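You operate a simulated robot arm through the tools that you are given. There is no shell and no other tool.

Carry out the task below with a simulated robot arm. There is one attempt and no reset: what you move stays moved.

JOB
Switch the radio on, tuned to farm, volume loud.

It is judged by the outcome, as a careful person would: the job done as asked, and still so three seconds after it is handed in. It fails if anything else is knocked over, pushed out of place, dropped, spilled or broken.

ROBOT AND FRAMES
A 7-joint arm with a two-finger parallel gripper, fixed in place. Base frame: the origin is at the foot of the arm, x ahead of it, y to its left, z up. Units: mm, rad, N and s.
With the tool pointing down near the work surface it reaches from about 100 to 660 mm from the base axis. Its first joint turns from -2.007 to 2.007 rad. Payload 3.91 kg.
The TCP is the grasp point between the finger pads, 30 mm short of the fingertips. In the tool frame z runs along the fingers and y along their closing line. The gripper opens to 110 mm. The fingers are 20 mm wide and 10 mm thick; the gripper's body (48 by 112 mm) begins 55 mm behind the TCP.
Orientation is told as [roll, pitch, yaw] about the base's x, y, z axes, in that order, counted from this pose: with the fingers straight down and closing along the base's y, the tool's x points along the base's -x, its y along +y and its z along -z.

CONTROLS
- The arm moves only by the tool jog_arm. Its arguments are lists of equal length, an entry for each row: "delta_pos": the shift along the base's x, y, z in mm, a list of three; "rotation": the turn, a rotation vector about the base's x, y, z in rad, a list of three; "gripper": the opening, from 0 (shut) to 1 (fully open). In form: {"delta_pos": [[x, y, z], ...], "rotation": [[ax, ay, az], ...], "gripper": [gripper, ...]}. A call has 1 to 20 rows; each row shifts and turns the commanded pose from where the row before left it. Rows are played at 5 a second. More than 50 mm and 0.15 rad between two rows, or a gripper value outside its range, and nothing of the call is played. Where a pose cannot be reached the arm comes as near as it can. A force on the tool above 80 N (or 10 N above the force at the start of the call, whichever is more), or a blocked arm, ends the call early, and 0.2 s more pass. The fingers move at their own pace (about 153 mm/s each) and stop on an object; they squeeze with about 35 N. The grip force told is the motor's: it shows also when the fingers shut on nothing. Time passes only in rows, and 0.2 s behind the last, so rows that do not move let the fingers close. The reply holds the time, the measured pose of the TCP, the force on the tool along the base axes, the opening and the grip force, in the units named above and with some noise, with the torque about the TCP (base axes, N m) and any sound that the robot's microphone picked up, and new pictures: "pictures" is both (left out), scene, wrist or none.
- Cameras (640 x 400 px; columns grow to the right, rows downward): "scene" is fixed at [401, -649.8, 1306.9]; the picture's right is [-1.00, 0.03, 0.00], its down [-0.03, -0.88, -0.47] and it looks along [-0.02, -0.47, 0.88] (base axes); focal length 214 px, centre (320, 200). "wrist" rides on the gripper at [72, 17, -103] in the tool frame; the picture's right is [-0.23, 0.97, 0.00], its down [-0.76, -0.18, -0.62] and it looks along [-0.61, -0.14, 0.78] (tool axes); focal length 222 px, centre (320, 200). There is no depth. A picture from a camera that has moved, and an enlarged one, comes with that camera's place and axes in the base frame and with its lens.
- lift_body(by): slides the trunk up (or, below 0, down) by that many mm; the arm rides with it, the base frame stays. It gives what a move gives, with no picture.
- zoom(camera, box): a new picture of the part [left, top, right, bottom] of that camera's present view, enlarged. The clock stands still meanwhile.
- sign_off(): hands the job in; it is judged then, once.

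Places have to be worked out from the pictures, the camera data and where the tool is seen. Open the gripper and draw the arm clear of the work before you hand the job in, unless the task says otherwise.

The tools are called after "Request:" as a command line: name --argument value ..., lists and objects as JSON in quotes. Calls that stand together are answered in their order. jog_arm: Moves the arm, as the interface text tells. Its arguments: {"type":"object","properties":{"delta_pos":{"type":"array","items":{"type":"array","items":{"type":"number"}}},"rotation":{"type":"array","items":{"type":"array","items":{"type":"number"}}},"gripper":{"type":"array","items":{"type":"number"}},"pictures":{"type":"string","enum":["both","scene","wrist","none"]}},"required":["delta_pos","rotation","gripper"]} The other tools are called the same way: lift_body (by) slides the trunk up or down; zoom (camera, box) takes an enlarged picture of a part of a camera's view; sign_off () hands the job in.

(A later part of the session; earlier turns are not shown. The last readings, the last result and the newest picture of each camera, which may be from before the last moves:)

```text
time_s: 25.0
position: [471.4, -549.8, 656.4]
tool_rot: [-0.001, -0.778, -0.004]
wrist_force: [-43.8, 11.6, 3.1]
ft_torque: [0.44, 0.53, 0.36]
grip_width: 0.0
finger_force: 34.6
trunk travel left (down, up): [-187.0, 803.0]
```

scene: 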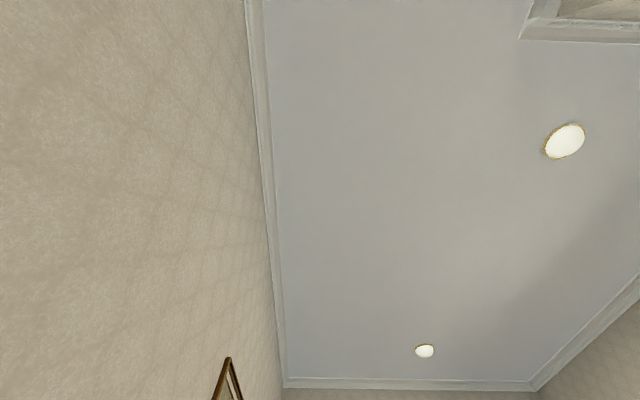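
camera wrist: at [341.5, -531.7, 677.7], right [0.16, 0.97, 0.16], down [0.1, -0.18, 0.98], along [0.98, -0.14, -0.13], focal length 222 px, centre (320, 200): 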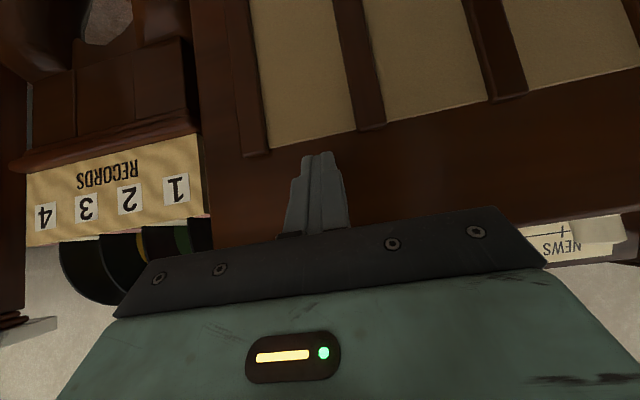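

Force built to 44 N at contact x≈499 without movement or click, so I'll back off and look at the rocker before pressing any harder.

Request:
jog_arm --delta_pos '[[-10, 0, 0], [-20, 0, 0], [-20, 0, 0], [0, 0, 0]]' --rotation '[[0, 0, 0], [0, 0, 0], [0, 0, 0], [0, 0, 0]]' --gripper '[0, 0, 0, 0]' --pictures "none"

Request:
lift_body --by 103

Request:
jog_arm --delta_pos '[[0, 0, 0]]' --rotation '[[0, 0, 0]]' --gripper '[0]' --pictures "wrist"

Request:
zoom --camera "wrist" --box '[280, 60, 360, 140]'

```text
time_s: 26.0
position: [425.9, -550.6, 657.8]
tool_rot: [-0.001, -0.779, 0.001]
wrist_force: [-0.3, 0.0, -0.3]
ft_torque: [-0.02, -0.04, 0.01]
grip_width: 0.0
finger_force: 35.2
trunk travel left (down, up): [-187.0, 803.0]
```

```text
time_s: 27.4
position: [426.3, -550.2, 760.0]
tool_rot: [0.001, -0.78, 0.0]
wrist_force: [-0.4, -0.2, -0.2]
ft_torque: [0.01, 0.04, 0.01]
grip_width: 0.0
finger_force: 35.3
trunk travel left (down, up): [-290.0, 700.0]
```

```text
time_s: 27.8
position: [426.9, -549.3, 760.8]
tool_rot: [0.0, -0.779, 0.0]
wrist_force: [0.6, 0.3, 0.1]
ft_torque: [-0.01, -0.01, 0.0]
grip_width: 0.1
finger_force: 35.2
trunk travel left (down, up): [-290.0, 700.0]
camera wrist: at [301.2, -532.6, 780.8], right [0.16, 0.97, 0.16], down [0.1, -0.18, 0.98], along [0.98, -0.14, -0.13], focal length 222 px, centre (320, 200)
```

wrist: 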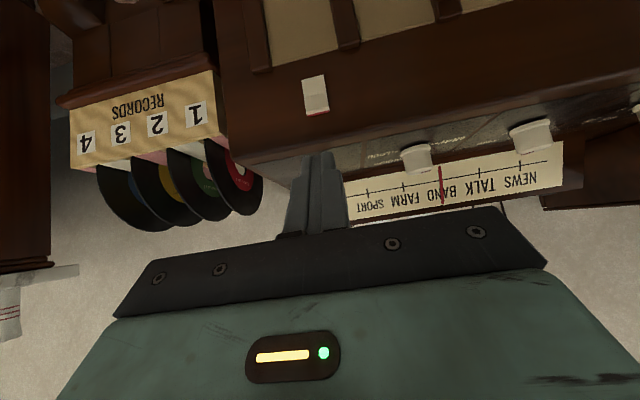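

```text
5.00 times, centred on (320, 100) of wrist
camera zoom: at [301.2, -532.6, 780.8], right [0.16, 0.97, 0.16], down [0.1, -0.18, 0.98], along [0.98, -0.14, -0.13], focal length 1111 px, centre (320, 700)
```

zoom: 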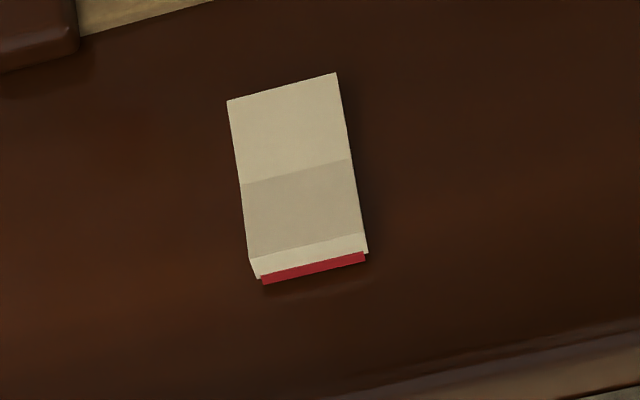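

The rocker has flipped: the red strip is now fully exposed, so power is ON. Next is the RADIO/GRAM selector; I'll raise, return the tool to vertical, and look down at that knob.

Request:
lift_body --by 150

Request:
jog_arm --delta_pos '[[0, 0, 0], [0, 0, 0], [0, 0, 0], [0, 0, 0], [0, 0, 0], [0, 0, 0], [0, 45, 0], [0, 45, 0], [0, 45, 0], [0, 45, 0], [0, 45, 0], [30, 10, 0], [40, 0, 0], [0, 0, 0]]' --rotation '[[0, 0.13, 0], [0, 0.13, 0], [0, 0.13, 0], [0, 0.13, 0], [0, 0.13, 0], [0, 0.13, 0], [0, 0, 0], [0, 0, 0], [0, 0, 0], [0, 0, 0], [0, 0, 0], [0, 0, 0], [0, 0, 0], [0, 0, 0]]' --gripper '[0.6, 0.6, 0.6, 0.6, 0.6, 0.6, 0.6, 0.6, 0.6, 0.6, 0.6, 0.6, 0.6, 0.6]' --pictures "wrist"

Request:
zoom --camera "wrist" --box '[220, 0, 460, 160]'

```text
time_s: 29.5
position: [427.0, -550.1, 909.2]
tool_rot: [0.001, -0.78, 0.0]
wrist_force: [-0.4, -0.2, 0.0]
ft_torque: [0.0, 0.01, 0.01]
grip_width: 0.5
finger_force: 34.9
trunk travel left (down, up): [-440.0, 550.0]
```

```text
time_s: 32.5
position: [495.3, -315.7, 909.2]
tool_rot: [0.001, 0.0, 0.001]
wrist_force: [0.6, 0.5, -0.1]
ft_torque: [0.01, 0.02, 0.01]
grip_width: 66.0
finger_force: 0.0
trunk travel left (down, up): [-440.0, 550.0]
camera wrist: at [422.4, -297.3, 1012.2], right [0.23, 0.97, 0.0], down [0.76, -0.18, 0.62], along [0.61, -0.14, -0.78], focal length 222 px, centre (320, 200)
```

wrist: 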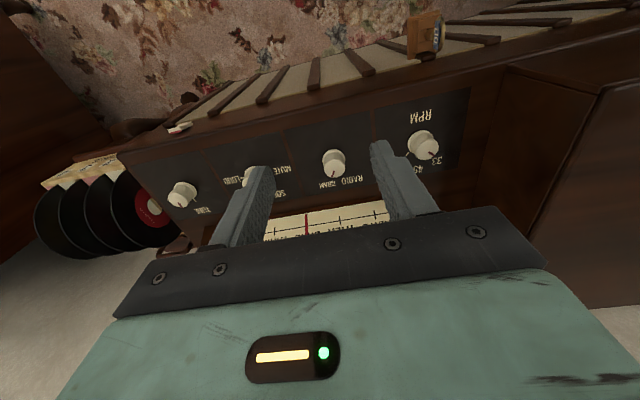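

```text
2.50 times, centred on (340, 80) of wrist
camera zoom: at [422.4, -297.3, 1012.2], right [0.23, 0.97, 0.0], down [0.76, -0.18, 0.62], along [0.61, -0.14, -0.78], focal length 555 px, centre (270, 500)
```

zoom: 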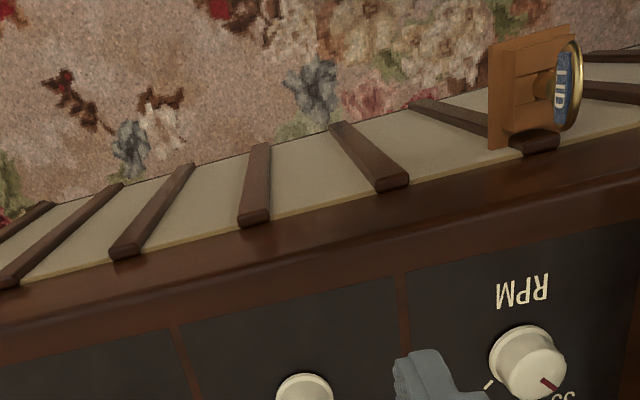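

Now a close look at the selector and its ticks.

Request:
zoom --camera "wrist" --box '[300, 135, 372, 195]'

Request:
zoom --camera "wrist" --box '[150, 120, 390, 270]'

```text
6.67 times, centred on (336, 165) of wrist
camera zoom: at [422.4, -297.3, 1012.2], right [0.23, 0.97, 0.0], down [0.76, -0.18, 0.62], along [0.61, -0.14, -0.78], focal length 1481 px, centre (213, 433)
```

zoom: 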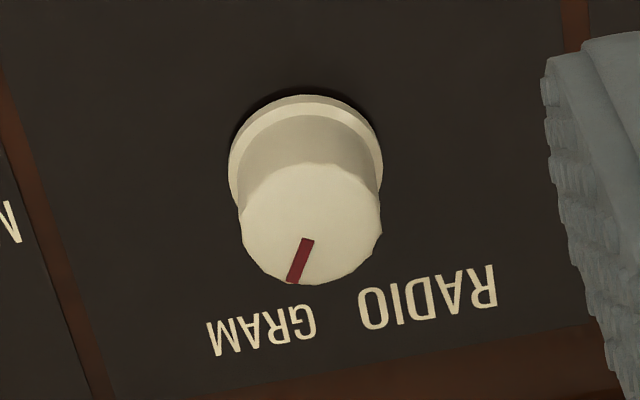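

```text
2.67 times, centred on (270, 195) of wrist
camera zoom: at [422.4, -297.3, 1012.2], right [0.23, 0.97, 0.0], down [0.76, -0.18, 0.62], along [0.61, -0.14, -0.78], focal length 592 px, centre (453, 213)
```

zoom: 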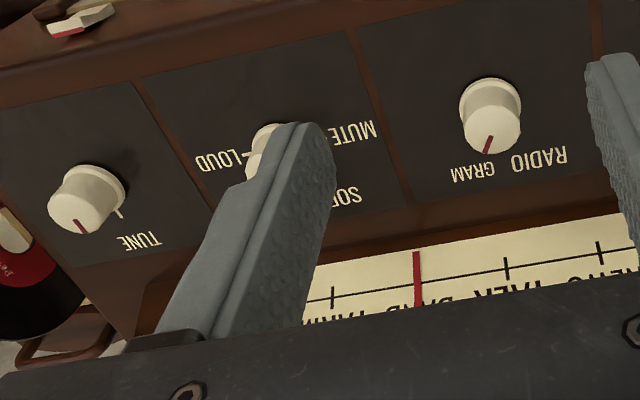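

The pointer is indeed at GRAM (about 27° to the GRAM side); RADIO needs roughly +55–60° about z. Knob centre is about (594, -314), top z≈721. I'll move above it, pre-rotate the wrist by -0.5 rad and check alignment.

Request:
jog_arm --delta_pos '[[40, 0, 0], [40, 0, 0], [19, 2, 0], [0, 0, 0], [0, 0, 0], [0, 0, 0], [0, 0, 0], [0, 0, 0]]' --rotation '[[0, 0, 0], [0, 0, 0], [0, 0, 0], [0, 0, -0.125], [0, 0, -0.125], [0, 0, -0.125], [0, 0, -0.125], [0, 0, 0]]' --gripper '[0.6, 0.6, 0.6, 0.6, 0.6, 0.6, 0.6, 0.6]' --pictures "wrist"

Request:
lift_body --by -120

Request:
jog_arm --delta_pos '[[0, 0, 0]]' --rotation '[[0, 0, 0]]' --gripper '[0.6]' --pictures "wrist"

```text
time_s: 34.3
position: [595.1, -313.2, 909.2]
tool_rot: [-0.002, 0.002, -0.504]
wrist_force: [0.2, 0.5, -0.4]
ft_torque: [0.02, -0.01, 0.01]
grip_width: 66.4
finger_force: 0.0
trunk travel left (down, up): [-440.0, 550.0]
camera wrist: at [538.6, -263.1, 1011.7], right [0.67, 0.74, 0.0], down [0.58, -0.52, 0.62], along [0.46, -0.42, -0.78], focal length 222 px, centre (320, 200)
```

wrist: 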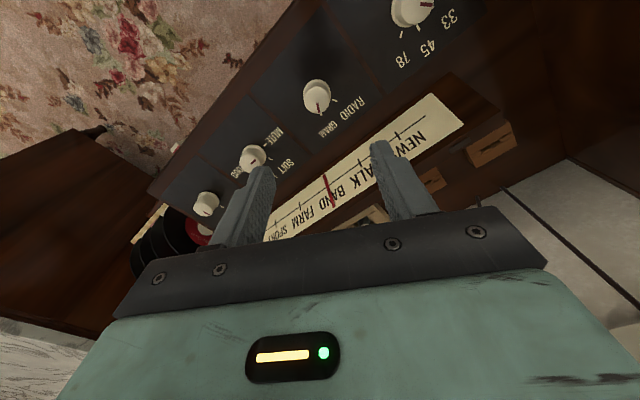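

```text
time_s: 35.8
position: [595.0, -313.1, 789.7]
tool_rot: [0.0, 0.001, -0.499]
wrist_force: [-0.4, -0.7, 1.3]
ft_torque: [0.01, 0.01, 0.0]
grip_width: 66.0
finger_force: 0.1
trunk travel left (down, up): [-320.0, 670.0]
```

```text
time_s: 36.2
position: [594.4, -312.5, 791.0]
tool_rot: [0.002, -0.002, -0.502]
wrist_force: [-0.3, 0.7, -0.8]
ft_torque: [-0.01, 0.02, 0.04]
grip_width: 66.2
finger_force: 0.2
trunk travel left (down, up): [-320.0, 670.0]
camera wrist: at [538.5, -263.2, 891.8], right [0.67, 0.75, 0.0], down [0.58, -0.52, 0.62], along [0.46, -0.42, -0.78], focal length 222 px, centre (320, 200)
```

wrist: 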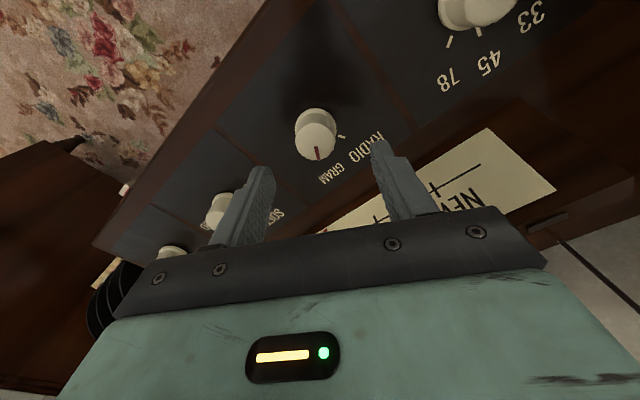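

The knob appears where predicted (within ~2 mm). A quick zoom to confirm alignment and see the RADIO tick.

Request:
zoom --camera "wrist" --box '[270, 90, 390, 190]'

```text
4.00 times, centred on (330, 140) of wrist
camera zoom: at [538.5, -263.2, 891.8], right [0.67, 0.75, 0.0], down [0.58, -0.52, 0.62], along [0.46, -0.42, -0.78], focal length 888 px, centre (280, 440)
```

zoom: 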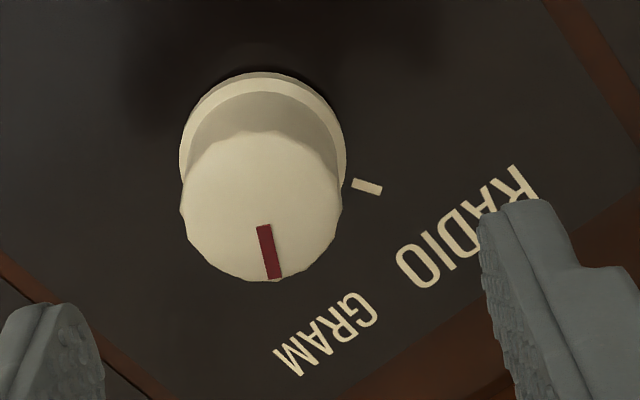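

Confirmed: pointer at GRAM (-30°), RADIO tick at +30°. I'll lower onto the knob, grip, and turn +60° about z.

Request:
lift_body --by -61

Request:
jog_arm --delta_pos '[[0, 0, 0], [0, 0, 0], [0, 0, 0]]' --rotation '[[0, 0, 0], [0, 0, 0], [0, 0, 0]]' --gripper '[0, 0, 0]' --pictures "wrist"

```text
time_s: 37.2
position: [593.4, -314.0, 730.2]
tool_rot: [-0.001, -0.001, -0.5]
wrist_force: [-0.9, 1.3, 11.9]
ft_torque: [-0.12, 0.19, -0.08]
grip_width: 66.0
finger_force: 0.0
trunk travel left (down, up): [-259.0, 731.0]
```

```text
time_s: 38.0
position: [593.7, -315.0, 731.0]
tool_rot: [0.0, -0.002, -0.503]
wrist_force: [-11.4, -25.7, 20.4]
ft_torque: [0.21, 0.38, 0.07]
grip_width: 32.6
finger_force: 44.7
trunk travel left (down, up): [-259.0, 731.0]
camera wrist: at [537.1, -265.6, 831.6], right [0.67, 0.74, 0.0], down [0.58, -0.52, 0.63], along [0.46, -0.42, -0.78], focal length 222 px, centre (320, 200)
```

wrist: 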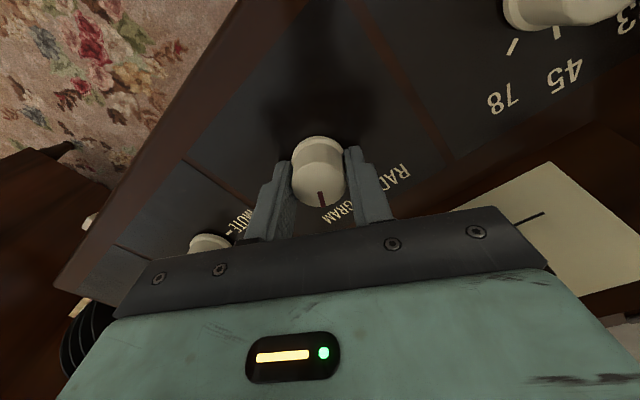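

Gripped (32.6 mm). The tips touch the panel slightly and the hand is a bit off-centre, so I'll relieve it up 2 mm and over ~2 mm, then turn the knob.

Request:
jog_arm --delta_pos '[[-1, -2, 2], [0, 0, 0]]' --rotation '[[0, 0, 0], [0, 0, 0]]' --gripper '[0, 0]' --pictures "none"

Request:
jog_arm --delta_pos '[[0, 0, 0], [0, 0, 0], [0, 0, 0], [0, 0, 0], [0, 0, 0]]' --rotation '[[0, 0, 0.13], [0, 0, 0.13], [0, 0, 0.13], [0, 0, 0.13], [0, 0, 0]]' --gripper '[0, 0, 0, 0, 0]' --pictures "wrist"

```text
time_s: 38.6
position: [593.5, -316.1, 730.2]
tool_rot: [-0.001, 0.0, -0.501]
wrist_force: [-11.8, -20.8, -3.8]
ft_torque: [-1.03, -0.96, 0.08]
grip_width: 32.8
finger_force: 45.4
trunk travel left (down, up): [-259.0, 731.0]
```

```text
time_s: 39.8
position: [593.7, -314.1, 730.1]
tool_rot: [0.004, 0.003, 0.023]
wrist_force: [-10.5, -6.7, -7.1]
ft_torque: [-0.61, 1.38, 0.0]
grip_width: 32.8
finger_force: 45.0
trunk travel left (down, up): [-259.0, 731.0]
camera wrist: at [520.3, -299.3, 832.0], right [0.21, 0.98, 0.0], down [0.77, -0.16, 0.62], along [0.61, -0.13, -0.78], focal length 222 px, centre (320, 200)
```

wrist: 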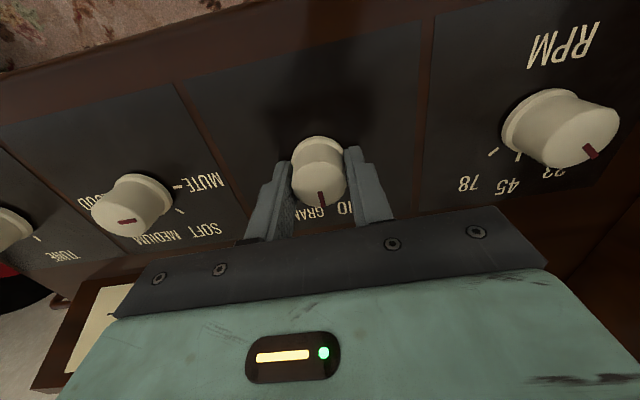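

The knob turns with the gripper (pointer now near straight ahead). Continuing another 0.54 rad to RADIO.

Request:
jog_arm --delta_pos '[[0, 0, 0], [0, 0, 0], [0, 0, 0], [0, 0, 0], [0, 0, 0]]' --rotation '[[0, 0, 0.13], [0, 0, 0.13], [0, 0, 0.13], [0, 0, 0.15], [0, 0, 0]]' --gripper '[0, 0, 0, 0, 0]' --pictures "wrist"

Request:
zoom --camera "wrist" --box '[270, 110, 390, 230]'

```text
time_s: 41.0
position: [594.2, -313.1, 729.7]
tool_rot: [0.007, 0.001, 0.563]
wrist_force: [-21.0, 18.6, -23.6]
ft_torque: [-0.42, -0.68, -0.26]
grip_width: 32.7
finger_force: 45.0
trunk travel left (down, up): [-259.0, 731.0]
camera wrist: at [522.7, -337.8, 832.1], right [-0.33, 0.94, 0.01], down [0.74, 0.25, 0.62], along [0.59, 0.21, -0.78], focal length 222 px, centre (320, 200)
```

wrist: 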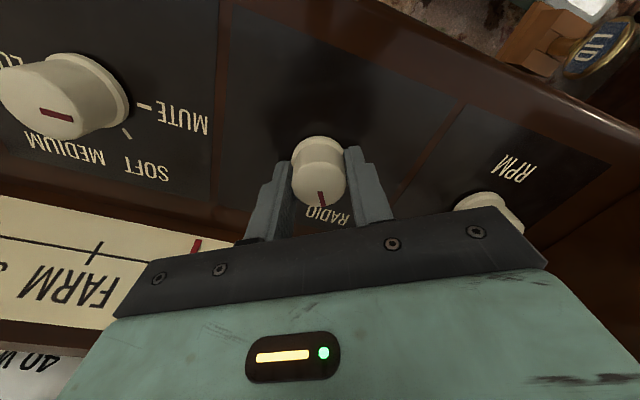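

```text
3.33 times, centred on (330, 170) of wrist
camera zoom: at [522.7, -337.8, 832.1], right [-0.33, 0.94, 0.01], down [0.74, 0.25, 0.62], along [0.59, 0.21, -0.78], focal length 740 px, centre (287, 300)
```

zoom: 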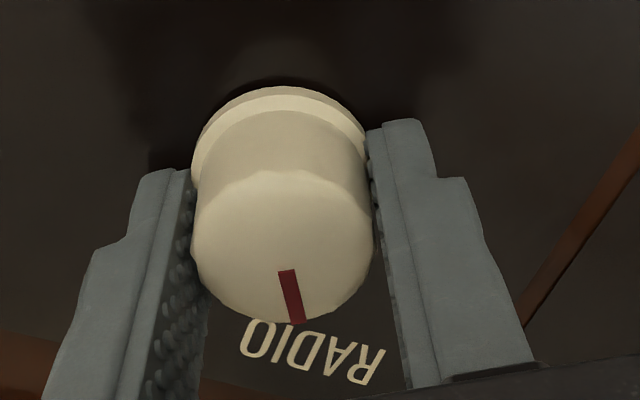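

The pointer lines up with RADIO. I'll release, rise, and check.

Request:
jog_arm --delta_pos '[[0, 0, 0], [0, 0, 0], [0, 0, 0]]' --rotation '[[0, 0, 0], [0, 0, 0], [0, 0, 0]]' --gripper '[0.6, 0.6, 0.6]' --pictures "none"

Request:
lift_body --by 80

Request:
jog_arm --delta_pos '[[0, 0, 0]]' --rotation '[[0, 0, 0]]' --gripper '[0.6]' --pictures "wrist"

Request:
zoom --camera "wrist" --box '[270, 100, 390, 200]'

```text
time_s: 41.8
position: [593.8, -315.9, 732.4]
tool_rot: [0.0, 0.001, 0.561]
wrist_force: [0.2, -0.4, -0.1]
ft_torque: [0.02, 0.01, -0.02]
grip_width: 65.8
finger_force: 0.1
trunk travel left (down, up): [-259.0, 731.0]
```

```text
time_s: 43.0
position: [594.1, -315.9, 810.9]
tool_rot: [0.0, -0.001, 0.561]
wrist_force: [-0.8, -0.7, -0.9]
ft_torque: [0.01, -0.05, 0.02]
grip_width: 66.1
finger_force: 0.0
trunk travel left (down, up): [-339.0, 651.0]
```

```text
time_s: 43.4
position: [593.5, -315.4, 810.1]
tool_rot: [0.001, 0.0, 0.559]
wrist_force: [-0.3, 0.7, 0.3]
ft_torque: [0.02, 0.05, -0.01]
grip_width: 66.0
finger_force: 0.0
trunk travel left (down, up): [-339.0, 651.0]
camera wrist: at [523.0, -339.3, 913.3], right [-0.32, 0.95, 0.0], down [0.74, 0.25, 0.62], along [0.59, 0.2, -0.78], focal length 222 px, centre (320, 200)
```

wrist: 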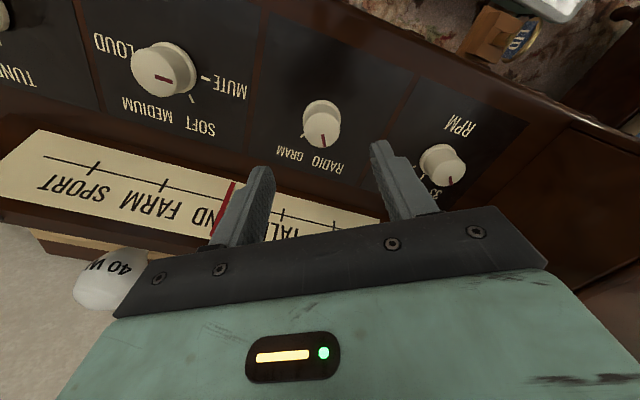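

```text
4.00 times, centred on (330, 150) of wrist
camera zoom: at [523.0, -339.3, 913.3], right [-0.32, 0.95, 0.0], down [0.74, 0.25, 0.62], along [0.59, 0.2, -0.78], focal length 888 px, centre (280, 400)
```

zoom: 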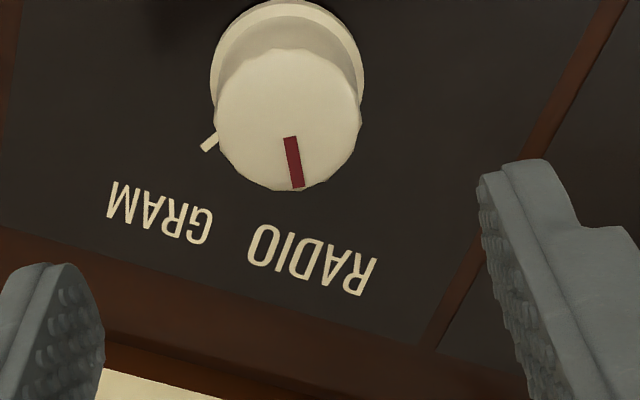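

Selector is on RADIO. Next is the volume knob at about (593, -444); I'll move above it at this height with the wrist turned to about +0.8 rad for a 90° clockwise turn.

Request:
jog_arm --delta_pos '[[0, -45, 0], [0, -45, 0], [0, -38, 0], [0, 0, 0], [0, 0, 0]]' --rotation '[[0, 0, 0], [0, 0, 0], [0, 0, 0.12], [0, 0, 0.12], [0, 0, 0]]' --gripper '[0.6, 0.6, 0.6, 0.6, 0.6]' --pictures "wrist"

Request:
zoom --camera "wrist" --box '[270, 100, 390, 200]'

```text
time_s: 44.6
position: [592.0, -444.4, 809.9]
tool_rot: [0.0, 0.0, 0.801]
wrist_force: [0.2, 0.5, -0.8]
ft_torque: [-0.01, 0.0, 0.01]
grip_width: 66.0
finger_force: 0.1
trunk travel left (down, up): [-339.0, 651.0]
camera wrist: at [529.9, -483.5, 912.4], right [-0.54, 0.84, 0.0], down [0.66, 0.42, 0.62], along [0.52, 0.34, -0.78], focal length 222 px, centre (320, 200)
```

wrist: 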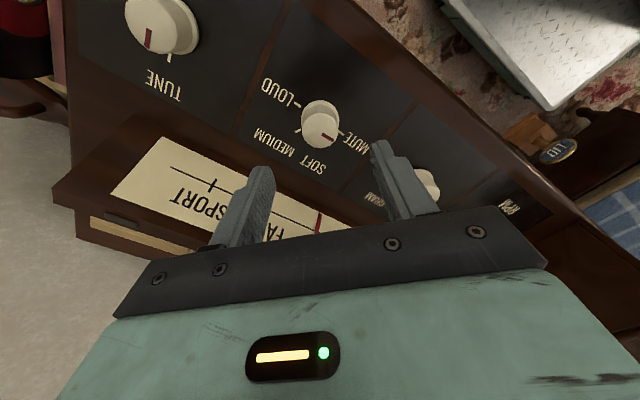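

```text
4.00 times, centred on (330, 150) of wrist
camera zoom: at [529.9, -483.5, 912.4], right [-0.54, 0.84, 0.0], down [0.66, 0.42, 0.62], along [0.52, 0.34, -0.78], focal length 888 px, centre (280, 400)
```

zoom: 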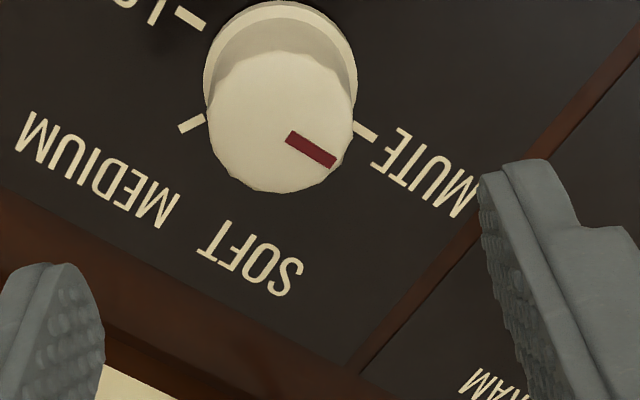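

The volume knob (pointer at MUTE) is centred under the tool within 1 mm. I'll lower, grip and turn clockwise 90° first.

Request:
lift_body --by -77

Request:
jog_arm --delta_pos '[[0, 0, 0], [0, 0, 0], [0, 0, 0]]' --rotation '[[0, 0, 0], [0, 0, 0], [0, 0, 0]]' --gripper '[0, 0, 0]' --pictures "none"

```text
time_s: 45.7
position: [593.6, -444.3, 733.3]
tool_rot: [-0.001, -0.001, 0.801]
wrist_force: [-0.3, -0.7, 0.2]
ft_torque: [0.0, 0.03, -0.01]
grip_width: 66.1
finger_force: 0.0
trunk travel left (down, up): [-262.0, 728.0]
```

```text
time_s: 46.5
position: [593.4, -443.0, 732.6]
tool_rot: [0.0, 0.001, 0.8]
wrist_force: [-5.8, 5.9, -0.1]
ft_torque: [-0.18, -0.14, -0.03]
grip_width: 32.7
finger_force: 44.8
trunk travel left (down, up): [-262.0, 728.0]
```

Good, well-centred grip. Turning clockwise by 0.8 rad first and checking.

Request:
jog_arm --delta_pos '[[0, 0, 0], [0, 0, 0], [0, 0, 0], [0, 0, 0], [0, 0, 0], [0, 0, 0], [0, 0, 0]]' --rotation '[[0, 0, -0.13], [0, 0, -0.13], [0, 0, -0.13], [0, 0, -0.13], [0, 0, -0.13], [0, 0, -0.13], [0, 0, 0]]' --gripper '[0, 0, 0, 0, 0, 0, 0]' --pictures "wrist"

Request:
jog_arm --delta_pos '[[0, 0, 0], [0, 0, 0], [0, 0, 0], [0, 0, 0], [0, 0, 0], [0, 0, 0], [0, 0, 0]]' --rotation '[[0, 0, -0.13], [0, 0, -0.13], [0, 0, -0.13], [0, 0, -0.13], [0, 0, -0.13], [0, 0, -0.13], [0, 0, 0]]' --gripper '[0, 0, 0, 0, 0, 0, 0]' --pictures "wrist"

```text
time_s: 48.1
position: [594.8, -444.8, 733.5]
tool_rot: [-0.003, -0.003, 0.017]
wrist_force: [7.1, -11.6, -1.1]
ft_torque: [0.17, -0.63, 0.01]
grip_width: 32.3
finger_force: 44.7
trunk travel left (down, up): [-262.0, 728.0]
camera wrist: at [519.9, -428.5, 835.3], right [0.21, 0.98, 0.0], down [0.76, -0.16, 0.62], along [0.61, -0.13, -0.78], focal length 222 px, centre (320, 200)
```

wrist: 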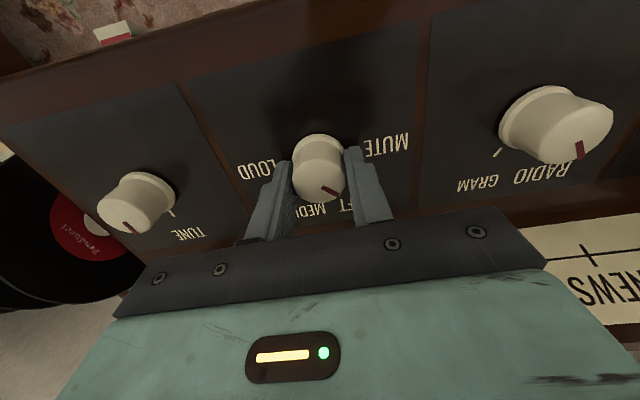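

```text
time_s: 49.7
position: [591.4, -445.9, 734.1]
tool_rot: [-0.002, 0.0, -0.766]
wrist_force: [-4.0, -30.8, 4.0]
ft_torque: [-0.02, -0.06, 0.05]
grip_width: 32.0
finger_force: 45.3
trunk travel left (down, up): [-262.0, 728.0]
camera wrist: at [550.5, -382.6, 835.4], right [0.84, 0.55, 0.0], down [0.43, -0.65, 0.62], along [0.34, -0.52, -0.78], focal length 222 px, centre (320, 200)
```

wrist: 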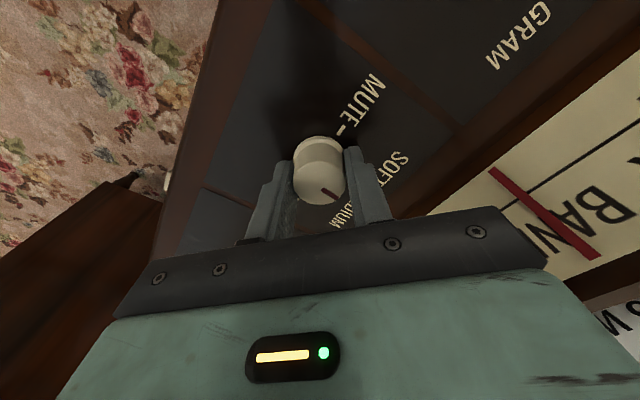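

The knob followed the full 90° (now between SOFT and MEDIUM). I'll release, swing the wrist back, regrip and turn the remaining 90°.

Request:
jog_arm --delta_pos '[[0, 0, 0], [0, 0, 0], [0, 0, 0], [0, 0, 0], [0, 0, 0], [0, 0, 0], [0, 0, 0], [0, 0, 0], [0, 0, 0], [0, 0, 0], [0, 0, 0], [0, 0, 0], [0, 0, 0], [0, 0, 0], [0, 0, 0]]' --rotation '[[0, 0, 0], [0, 0, 0], [0, 0, 0.13], [0, 0, 0.13], [0, 0, 0.13], [0, 0, 0.13], [0, 0, 0.13], [0, 0, 0.13], [0, 0, 0.13], [0, 0, 0.13], [0, 0, 0.13], [0, 0, 0.13], [0, 0, 0.13], [0, 0, 0.13], [0, 0, 0]]' --gripper '[0.6, 0.6, 0.6, 0.6, 0.6, 0.6, 0.6, 0.6, 0.6, 0.6, 0.6, 0.6, 0.6, 0.6, 0.6]' --pictures "wrist"

Request:
zoom --camera "wrist" --box '[260, 110, 400, 230]'

```text
time_s: 52.9
position: [593.1, -443.7, 733.0]
tool_rot: [0.0, 0.0, 0.8]
wrist_force: [0.1, -0.1, -0.7]
ft_torque: [-0.01, 0.01, 0.0]
grip_width: 66.3
finger_force: 0.1
trunk travel left (down, up): [-262.0, 728.0]
camera wrist: at [529.3, -483.7, 835.2], right [-0.54, 0.84, 0.0], down [0.66, 0.42, 0.62], along [0.52, 0.34, -0.78], focal length 222 px, centre (320, 200)
```

wrist: 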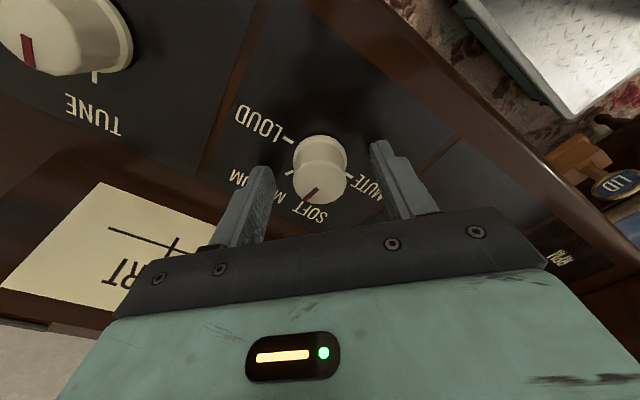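

```text
3.33 times, centred on (330, 170) of wrist
camera zoom: at [529.3, -483.7, 835.2], right [-0.54, 0.84, 0.0], down [0.66, 0.42, 0.62], along [0.52, 0.34, -0.78], focal length 740 px, centre (287, 300)
```

zoom: 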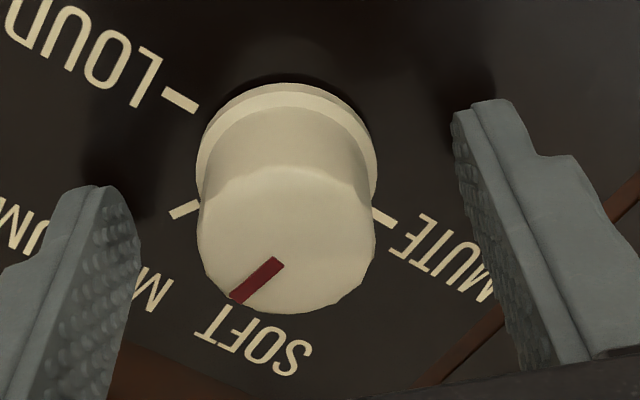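

Pointer sits between SOFT and MEDIUM. Regripping and turning clockwise another ~80°, then I'll check.

Request:
jog_arm --delta_pos '[[0, 0, 0], [0, 0, 0], [0, 0, 0]]' --rotation '[[0, 0, 0], [0, 0, 0], [0, 0, 0]]' --gripper '[0, 0, 0]' --pictures "none"

Request:
jog_arm --delta_pos '[[0, 0, 0], [0, 0, 0], [0, 0, 0], [0, 0, 0], [0, 0, 0], [0, 0, 0], [0, 0, 0], [0, 0, 0], [0, 0, 0], [0, 0, 0], [0, 0, 0], [0, 0, 0]]' --rotation '[[0, 0, -0.13], [0, 0, -0.13], [0, 0, -0.13], [0, 0, -0.13], [0, 0, -0.13], [0, 0, -0.13], [0, 0, -0.13], [0, 0, -0.13], [0, 0, -0.13], [0, 0, -0.13], [0, 0, -0.1], [0, 0, 0]]' --gripper '[0, 0, 0, 0, 0, 0, 0, 0, 0, 0, 0, 0]' --pictures "wrist"

Request:
zoom --camera "wrist" --box '[260, 110, 400, 230]'

```text
time_s: 53.7
position: [591.6, -443.6, 732.9]
tool_rot: [0.0, 0.0, 0.801]
wrist_force: [-5.1, 5.5, -0.8]
ft_torque: [-0.15, -0.33, -0.04]
grip_width: 32.7
finger_force: 45.1
trunk travel left (down, up): [-262.0, 728.0]
```

```text
time_s: 56.3
position: [591.4, -447.0, 734.1]
tool_rot: [-0.002, -0.001, -0.604]
wrist_force: [-7.0, -30.6, 0.7]
ft_torque: [-0.53, -1.31, 0.34]
grip_width: 32.6
finger_force: 44.9
trunk travel left (down, up): [-262.0, 728.0]
camera wrist: at [541.5, -390.0, 835.1], right [0.74, 0.67, 0.0], down [0.53, -0.58, 0.63], along [0.42, -0.46, -0.78], focal length 222 px, centre (320, 200)
```

wrist: 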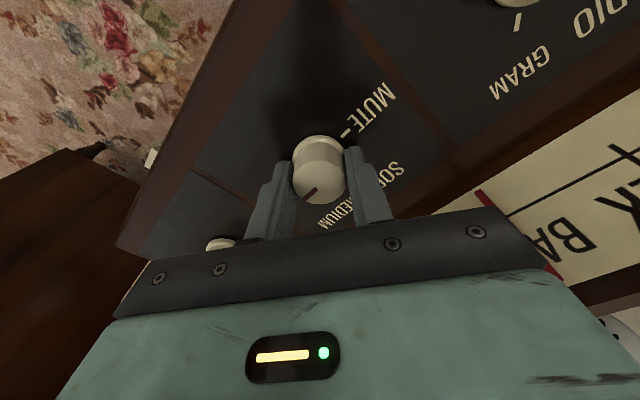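

```text
3.33 times, centred on (330, 170) of wrist
camera zoom: at [541.5, -390.0, 835.1], right [0.74, 0.67, 0.0], down [0.53, -0.58, 0.63], along [0.42, -0.46, -0.78], focal length 740 px, centre (287, 300)
```

zoom: 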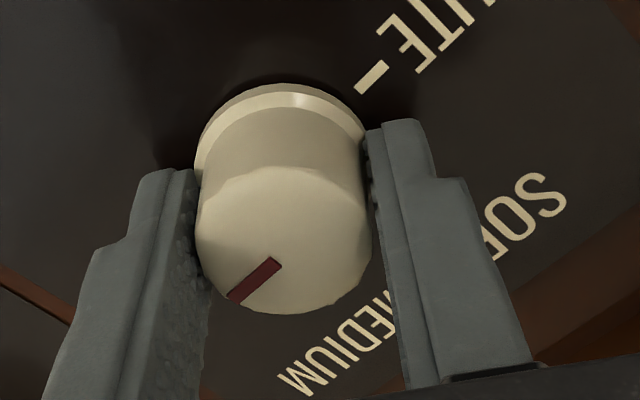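

The pointer seems to be at LOUD. I'll release, rise a bit and verify; also checking for any sound.

Request:
jog_arm --delta_pos '[[0, 0, 0], [0, 0, 0], [0, 0, 0]]' --rotation '[[0, 0, 0], [0, 0, 0], [0, 0, 0]]' --gripper '[0.6, 0.6, 0.6]' --pictures "none"

Request:
lift_body --by 100

Request:
jog_arm --delta_pos '[[0, 0, 0], [0, 0, 0], [0, 0, 0], [0, 0, 0], [0, 0, 0], [0, 0, 0]]' --rotation '[[0, 0, 0.13], [0, 0, 0.13], [0, 0, 0.13], [0, 0, 0.13], [0, 0, 0.08], [0, 0, 0]]' --gripper '[0.6, 0.6, 0.6, 0.6, 0.6, 0.6]' --pictures "wrist"

Request:
zoom --camera "wrist" --box '[250, 70, 390, 190]'

```text
time_s: 57.1
position: [592.4, -443.5, 732.3]
tool_rot: [0.0, 0.002, -0.6]
wrist_force: [0.1, -0.8, 0.4]
ft_torque: [-0.02, -0.01, 0.0]
grip_width: 65.9
finger_force: 0.1
trunk travel left (down, up): [-262.0, 728.0]
```

```text
time_s: 58.5
position: [592.8, -443.7, 832.3]
tool_rot: [0.001, 0.001, -0.601]
wrist_force: [-0.6, -0.2, 0.1]
ft_torque: [-0.03, 0.0, -0.01]
grip_width: 65.7
finger_force: 0.1
trunk travel left (down, up): [-362.0, 628.0]
```

```text
time_s: 59.9
position: [592.7, -443.7, 833.7]
tool_rot: [-0.001, 0.0, 0.002]
wrist_force: [0.1, 0.4, -0.1]
ft_torque: [0.01, 0.02, 0.01]
grip_width: 66.1
finger_force: 0.0
trunk travel left (down, up): [-362.0, 628.0]
camera wrist: at [520.0, -426.2, 934.9], right [0.23, 0.97, 0.0], down [0.76, -0.18, 0.62], along [0.61, -0.14, -0.78], focal length 222 px, centre (320, 200)
```

wrist: 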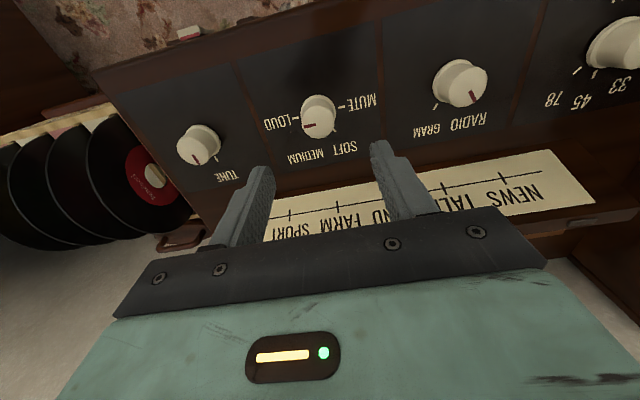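

```text
3.33 times, centred on (320, 130) of wrist
camera zoom: at [520.0, -426.2, 934.9], right [0.23, 0.97, 0.0], down [0.76, -0.18, 0.62], along [0.61, -0.14, -0.78], focal length 740 px, centre (320, 433)
```

zoom: 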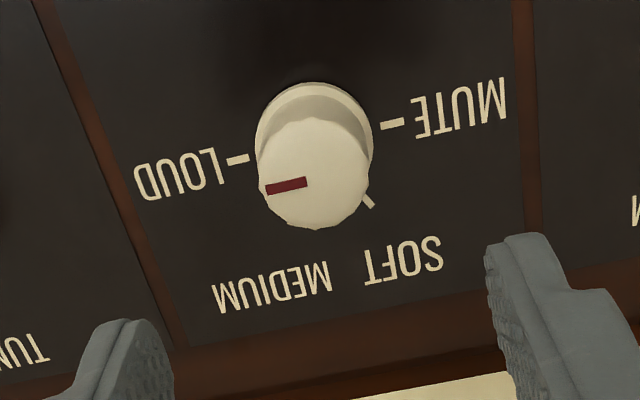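

Volume pointer is exactly at LOUD. No sound is reported yet, which suggests the wall socket may be off. Now the TUNE knob: move above it and check alignment.

Request:
jog_arm --delta_pos '[[0, -45, 0], [0, -45, 0], [0, -40, 0], [0, 0, 0], [0, 0, 0]]' --rotation '[[0, 0, 0], [0, 0, 0], [0, 0, 0], [0, 0, 0], [0, 0, 0]]' --gripper '[0.6, 0.6, 0.6, 0.6, 0.6]' --pictures "wrist"

Request:
zoom --camera "wrist" --box '[250, 70, 390, 190]'

Request:
zoom --camera "wrist" --box '[380, 60, 640, 220]'

```text
time_s: 61.1
position: [593.3, -574.2, 834.0]
tool_rot: [0.0, 0.0, 0.0]
wrist_force: [0.0, 0.6, 0.9]
ft_torque: [-0.03, -0.03, 0.0]
grip_width: 66.1
finger_force: 0.1
trunk travel left (down, up): [-362.0, 628.0]
camera wrist: at [520.0, -556.1, 935.4], right [0.23, 0.97, 0.0], down [0.76, -0.18, 0.62], along [0.61, -0.14, -0.78], focal length 222 px, centre (320, 200)
```

wrist: 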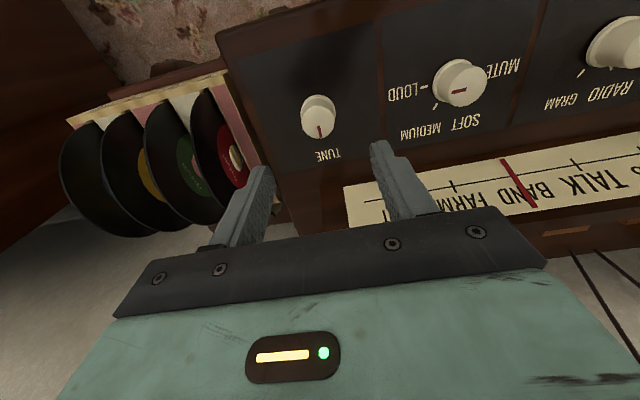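

```text
3.33 times, centred on (320, 130) of wrist
camera zoom: at [520.0, -556.1, 935.4], right [0.23, 0.97, 0.0], down [0.76, -0.18, 0.62], along [0.61, -0.14, -0.78], focal length 740 px, centre (320, 433)
```

zoom: 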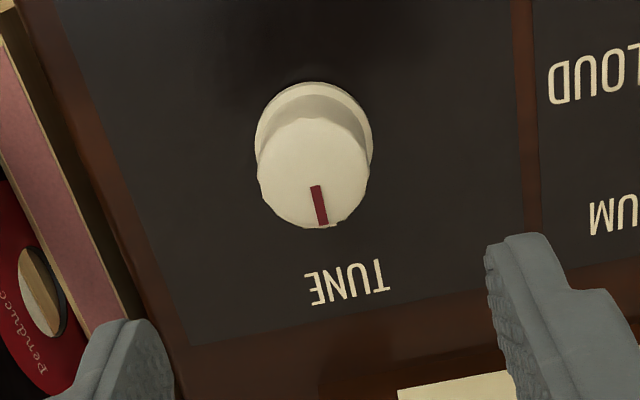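

```text
2.46 times, centred on (510, 140) of wrist
camera zoom: at [520.0, -556.1, 935.4], right [0.23, 0.97, 0.0], down [0.76, -0.18, 0.62], along [0.61, -0.14, -0.78], focal length 547 px, centre (-148, 348)
```

zoom: 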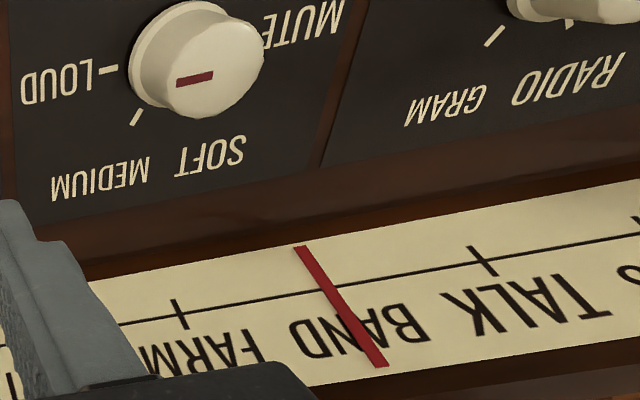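

TUNE knob is centred under the tool; pointer straight ahead, needle on BAND. I'll lower, grip, and turn slightly clockwise to see how the needle responds.

Request:
lift_body --by -101

Request:
jog_arm --delta_pos '[[0, 0, 0], [0, 0, 0], [0, 0, 0]]' --rotation '[[0, 0, 0], [0, 0, 0], [0, 0, 0]]' --gripper '[0, 0, 0]' --pictures "none"

Request:
jog_arm --delta_pos '[[0, 0, 0], [0, 0, 0], [0, 0, 0]]' --rotation '[[0, 0, -0.13], [0, 0, -0.13], [0, 0, 0]]' --gripper '[0, 0, 0]' --pictures "wrist"

```text
time_s: 62.4
position: [593.1, -572.9, 732.3]
tool_rot: [0.0, 0.001, 0.001]
wrist_force: [-1.1, -0.7, 0.4]
ft_torque: [0.02, 0.02, 0.01]
grip_width: 66.2
finger_force: 0.0
trunk travel left (down, up): [-261.0, 729.0]
```

```text
time_s: 63.2
position: [593.4, -576.2, 733.2]
tool_rot: [-0.001, 0.0, -0.002]
wrist_force: [3.1, -17.9, 1.1]
ft_torque: [0.1, -0.37, 0.03]
grip_width: 32.9
finger_force: 45.0
trunk travel left (down, up): [-261.0, 729.0]
```

```text
time_s: 64.0
position: [592.0, -575.7, 733.7]
tool_rot: [-0.004, -0.001, -0.261]
wrist_force: [8.7, -33.2, 4.8]
ft_torque: [0.53, 0.81, 0.09]
grip_width: 32.8
finger_force: 45.0
trunk travel left (down, up): [-261.0, 729.0]
camera wrist: at [526.3, -539.3, 834.2], right [0.47, 0.88, 0.0], down [0.69, -0.37, 0.63], along [0.55, -0.3, -0.78], focal length 222 px, centre (320, 200)
```

wrist: 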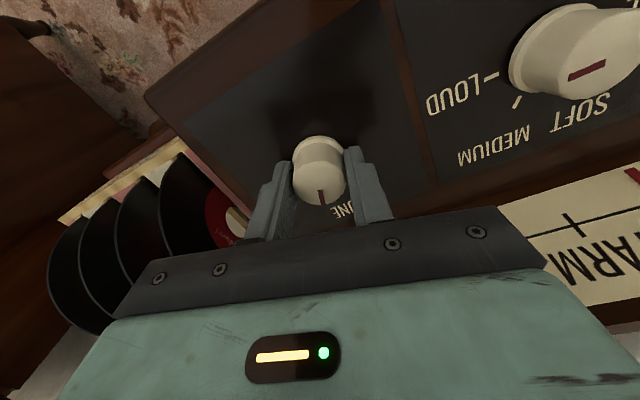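

The knob turned ~15°; I'll relieve the sideways load by 2 mm and check the needle relative to the FARM tick.

Request:
jog_arm --delta_pos '[[0, -2, 0], [0, 0, 0]]' --rotation '[[0, 0, 0], [0, 0, 0]]' --gripper '[0, 0]' --pictures "wrist"

Request:
zoom --camera "wrist" --box '[480, 130, 640, 310]'

```text
time_s: 64.6
position: [593.2, -575.2, 733.3]
tool_rot: [-0.001, 0.0, -0.259]
wrist_force: [-3.6, -15.9, 2.3]
ft_torque: [-1.08, -1.11, 0.03]
grip_width: 32.9
finger_force: 45.0
trunk travel left (down, up): [-261.0, 729.0]
camera wrist: at [526.3, -539.9, 834.4], right [0.47, 0.88, 0.0], down [0.69, -0.37, 0.62], along [0.55, -0.29, -0.78], focal length 222 px, centre (320, 200)
```

wrist: 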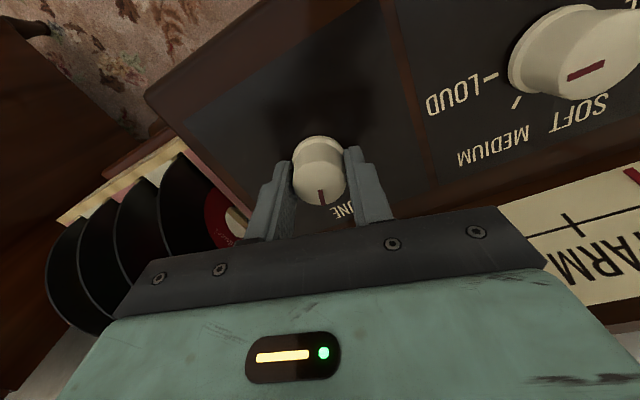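

```text
2.22 times, centred on (560, 220) of wrist
camera zoom: at [526.3, -539.9, 834.4], right [0.47, 0.88, 0.0], down [0.69, -0.37, 0.62], along [0.55, -0.29, -0.78], focal length 494 px, centre (-213, 156)
```

zoom: 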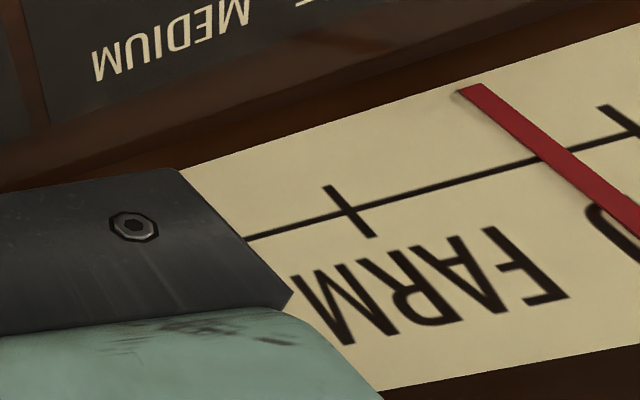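

Clockwise moves the needle toward FARM (about a third of the way). I'll turn ~0.45 rad more and check.

Request:
jog_arm --delta_pos '[[0, 0, 0], [0, 0, 0], [0, 0, 0], [0, 0, 0], [0, 0, 0]]' --rotation '[[0, 0, -0.12], [0, 0, -0.12], [0, 0, -0.12], [0, 0, -0.1], [0, 0, 0]]' --gripper '[0, 0, 0, 0, 0]' --pictures "wrist"

Request:
zoom --camera "wrist" --box '[480, 130, 640, 310]'

```text
time_s: 65.8
position: [592.4, -575.0, 733.2]
tool_rot: [-0.001, 0.0, -0.724]
wrist_force: [-4.8, -24.1, 3.5]
ft_torque: [-0.04, -0.21, 0.05]
grip_width: 32.8
finger_force: 45.4
trunk travel left (down, up): [-261.0, 729.0]
camera wrist: at [548.5, -514.9, 834.4], right [0.81, 0.58, 0.0], down [0.45, -0.64, 0.62], along [0.36, -0.51, -0.78], focal length 222 px, centre (320, 200)
```

wrist: 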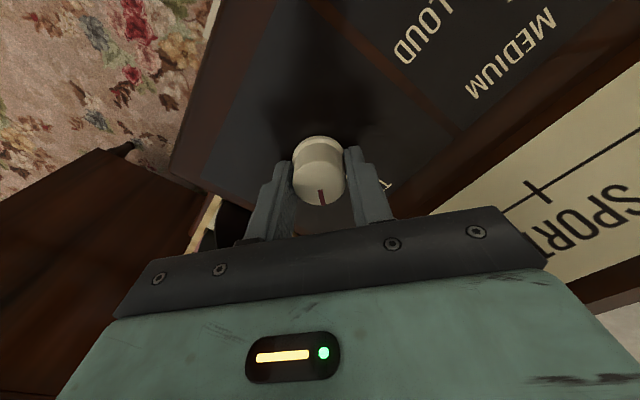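

```text
2.22 times, centred on (560, 220) of wrist
camera zoom: at [548.5, -514.9, 834.4], right [0.81, 0.58, 0.0], down [0.45, -0.64, 0.62], along [0.36, -0.51, -0.78], focal length 494 px, centre (-213, 156)
```

zoom: 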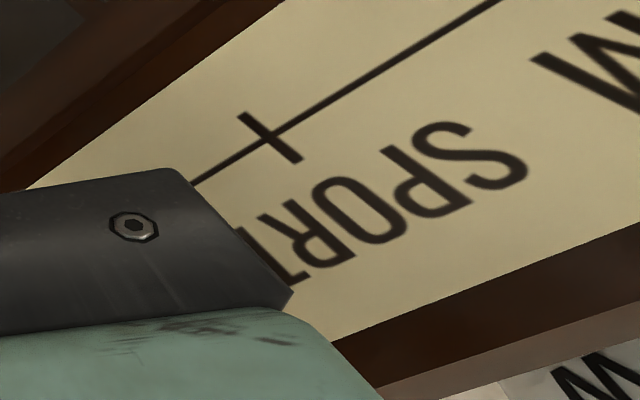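

FARM is now out of view at this yaw. I'll release, swing the wrist back to about yaw -0.2 and read the needle.

Request:
jog_arm --delta_pos '[[0, 0, 0], [0, 0, 0], [0, 0, 0], [0, 0, 0], [0, 0, 0], [0, 0, 0], [0, 0, 0]]' --rotation '[[0, 0, 0], [0, 0, 0], [0, 0, 0.13], [0, 0, 0.13], [0, 0, 0.13], [0, 0, 0.13], [0, 0, 0]]' --gripper '[0.6, 0.6, 0.6, 0.6, 0.6, 0.6, 0.6]' --pictures "wrist"

Request:
zoom --camera "wrist" --box '[480, 130, 640, 310]'

```text
time_s: 67.4
position: [593.4, -576.6, 732.0]
tool_rot: [0.0, 0.002, -0.198]
wrist_force: [-0.9, -0.5, 0.8]
ft_torque: [0.03, 0.01, 0.02]
grip_width: 66.1
finger_force: 0.0
trunk travel left (down, up): [-261.0, 729.0]
camera wrist: at [524.7, -544.6, 834.2], right [0.41, 0.91, 0.0], down [0.71, -0.32, 0.62], along [0.57, -0.26, -0.78], focal length 222 px, centre (320, 200)
```

wrist: 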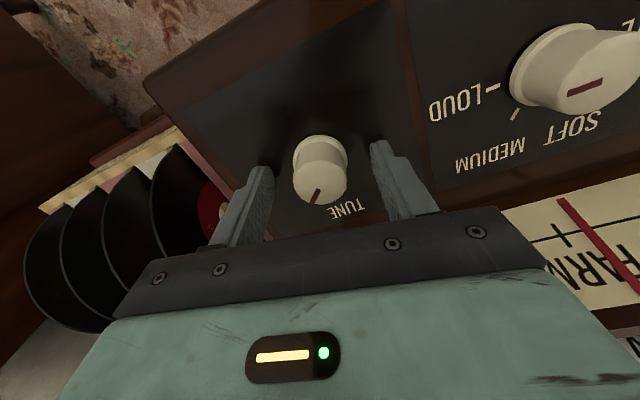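

```text
2.22 times, centred on (560, 220) of wrist
camera zoom: at [524.7, -544.6, 834.2], right [0.41, 0.91, 0.0], down [0.71, -0.32, 0.62], along [0.57, -0.26, -0.78], focal length 494 px, centre (-213, 156)
```

zoom: 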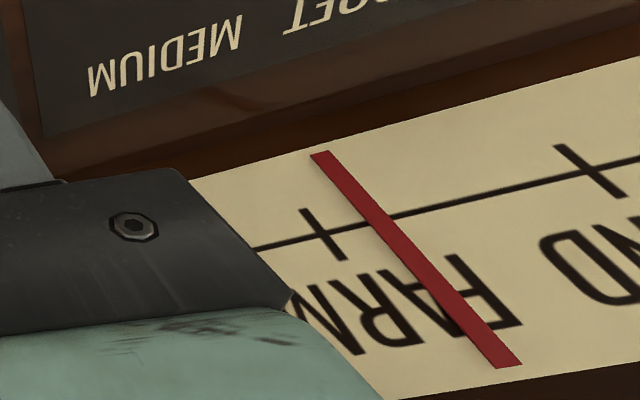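

Needle is about 85% of the way to FARM, at ~0.85 rad per station. I'll regrip and add ~0.12 rad.

Request:
jog_arm --delta_pos '[[0, 0, 0], [0, 0, 0], [0, 0, 0], [0, 0, 0], [0, 0, 0], [0, 0, 0]]' --rotation '[[0, 0, 0], [0, 0, 0], [0, 0, 0], [0, 0, -0.06], [0, 0, -0.06], [0, 0, 0]]' --gripper '[0, 0, 0, 0, 0, 0]' --pictures "wrist"

Request:
zoom --camera "wrist" --box '[480, 130, 640, 310]'

```text
time_s: 68.8
position: [593.0, -575.5, 732.4]
tool_rot: [-0.001, -0.002, -0.322]
wrist_force: [5.7, -3.3, -0.2]
ft_torque: [0.1, 0.36, 0.01]
grip_width: 32.3
finger_force: 45.5
trunk travel left (down, up): [-261.0, 729.0]
camera wrist: at [529.1, -536.1, 834.1], right [0.52, 0.85, 0.0], down [0.67, -0.41, 0.62], along [0.53, -0.33, -0.78], focal length 222 px, centre (320, 200)
```

wrist: 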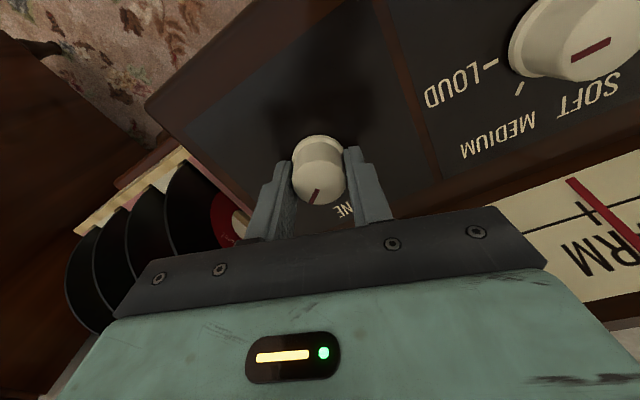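

```text
2.22 times, centred on (560, 220) of wrist
camera zoom: at [529.1, -536.1, 834.1], right [0.52, 0.85, 0.0], down [0.67, -0.41, 0.62], along [0.53, -0.33, -0.78], focal length 494 px, centre (-213, 156)
```

zoom: 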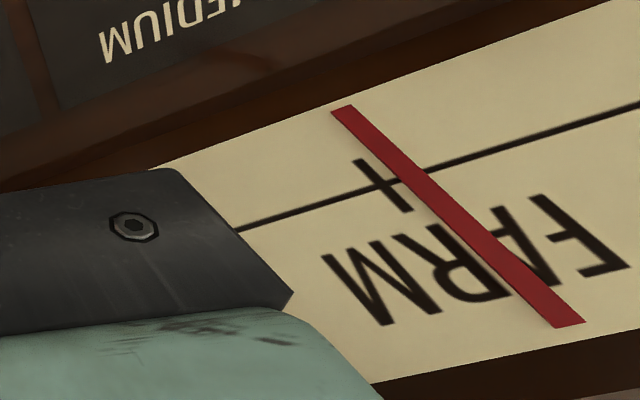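

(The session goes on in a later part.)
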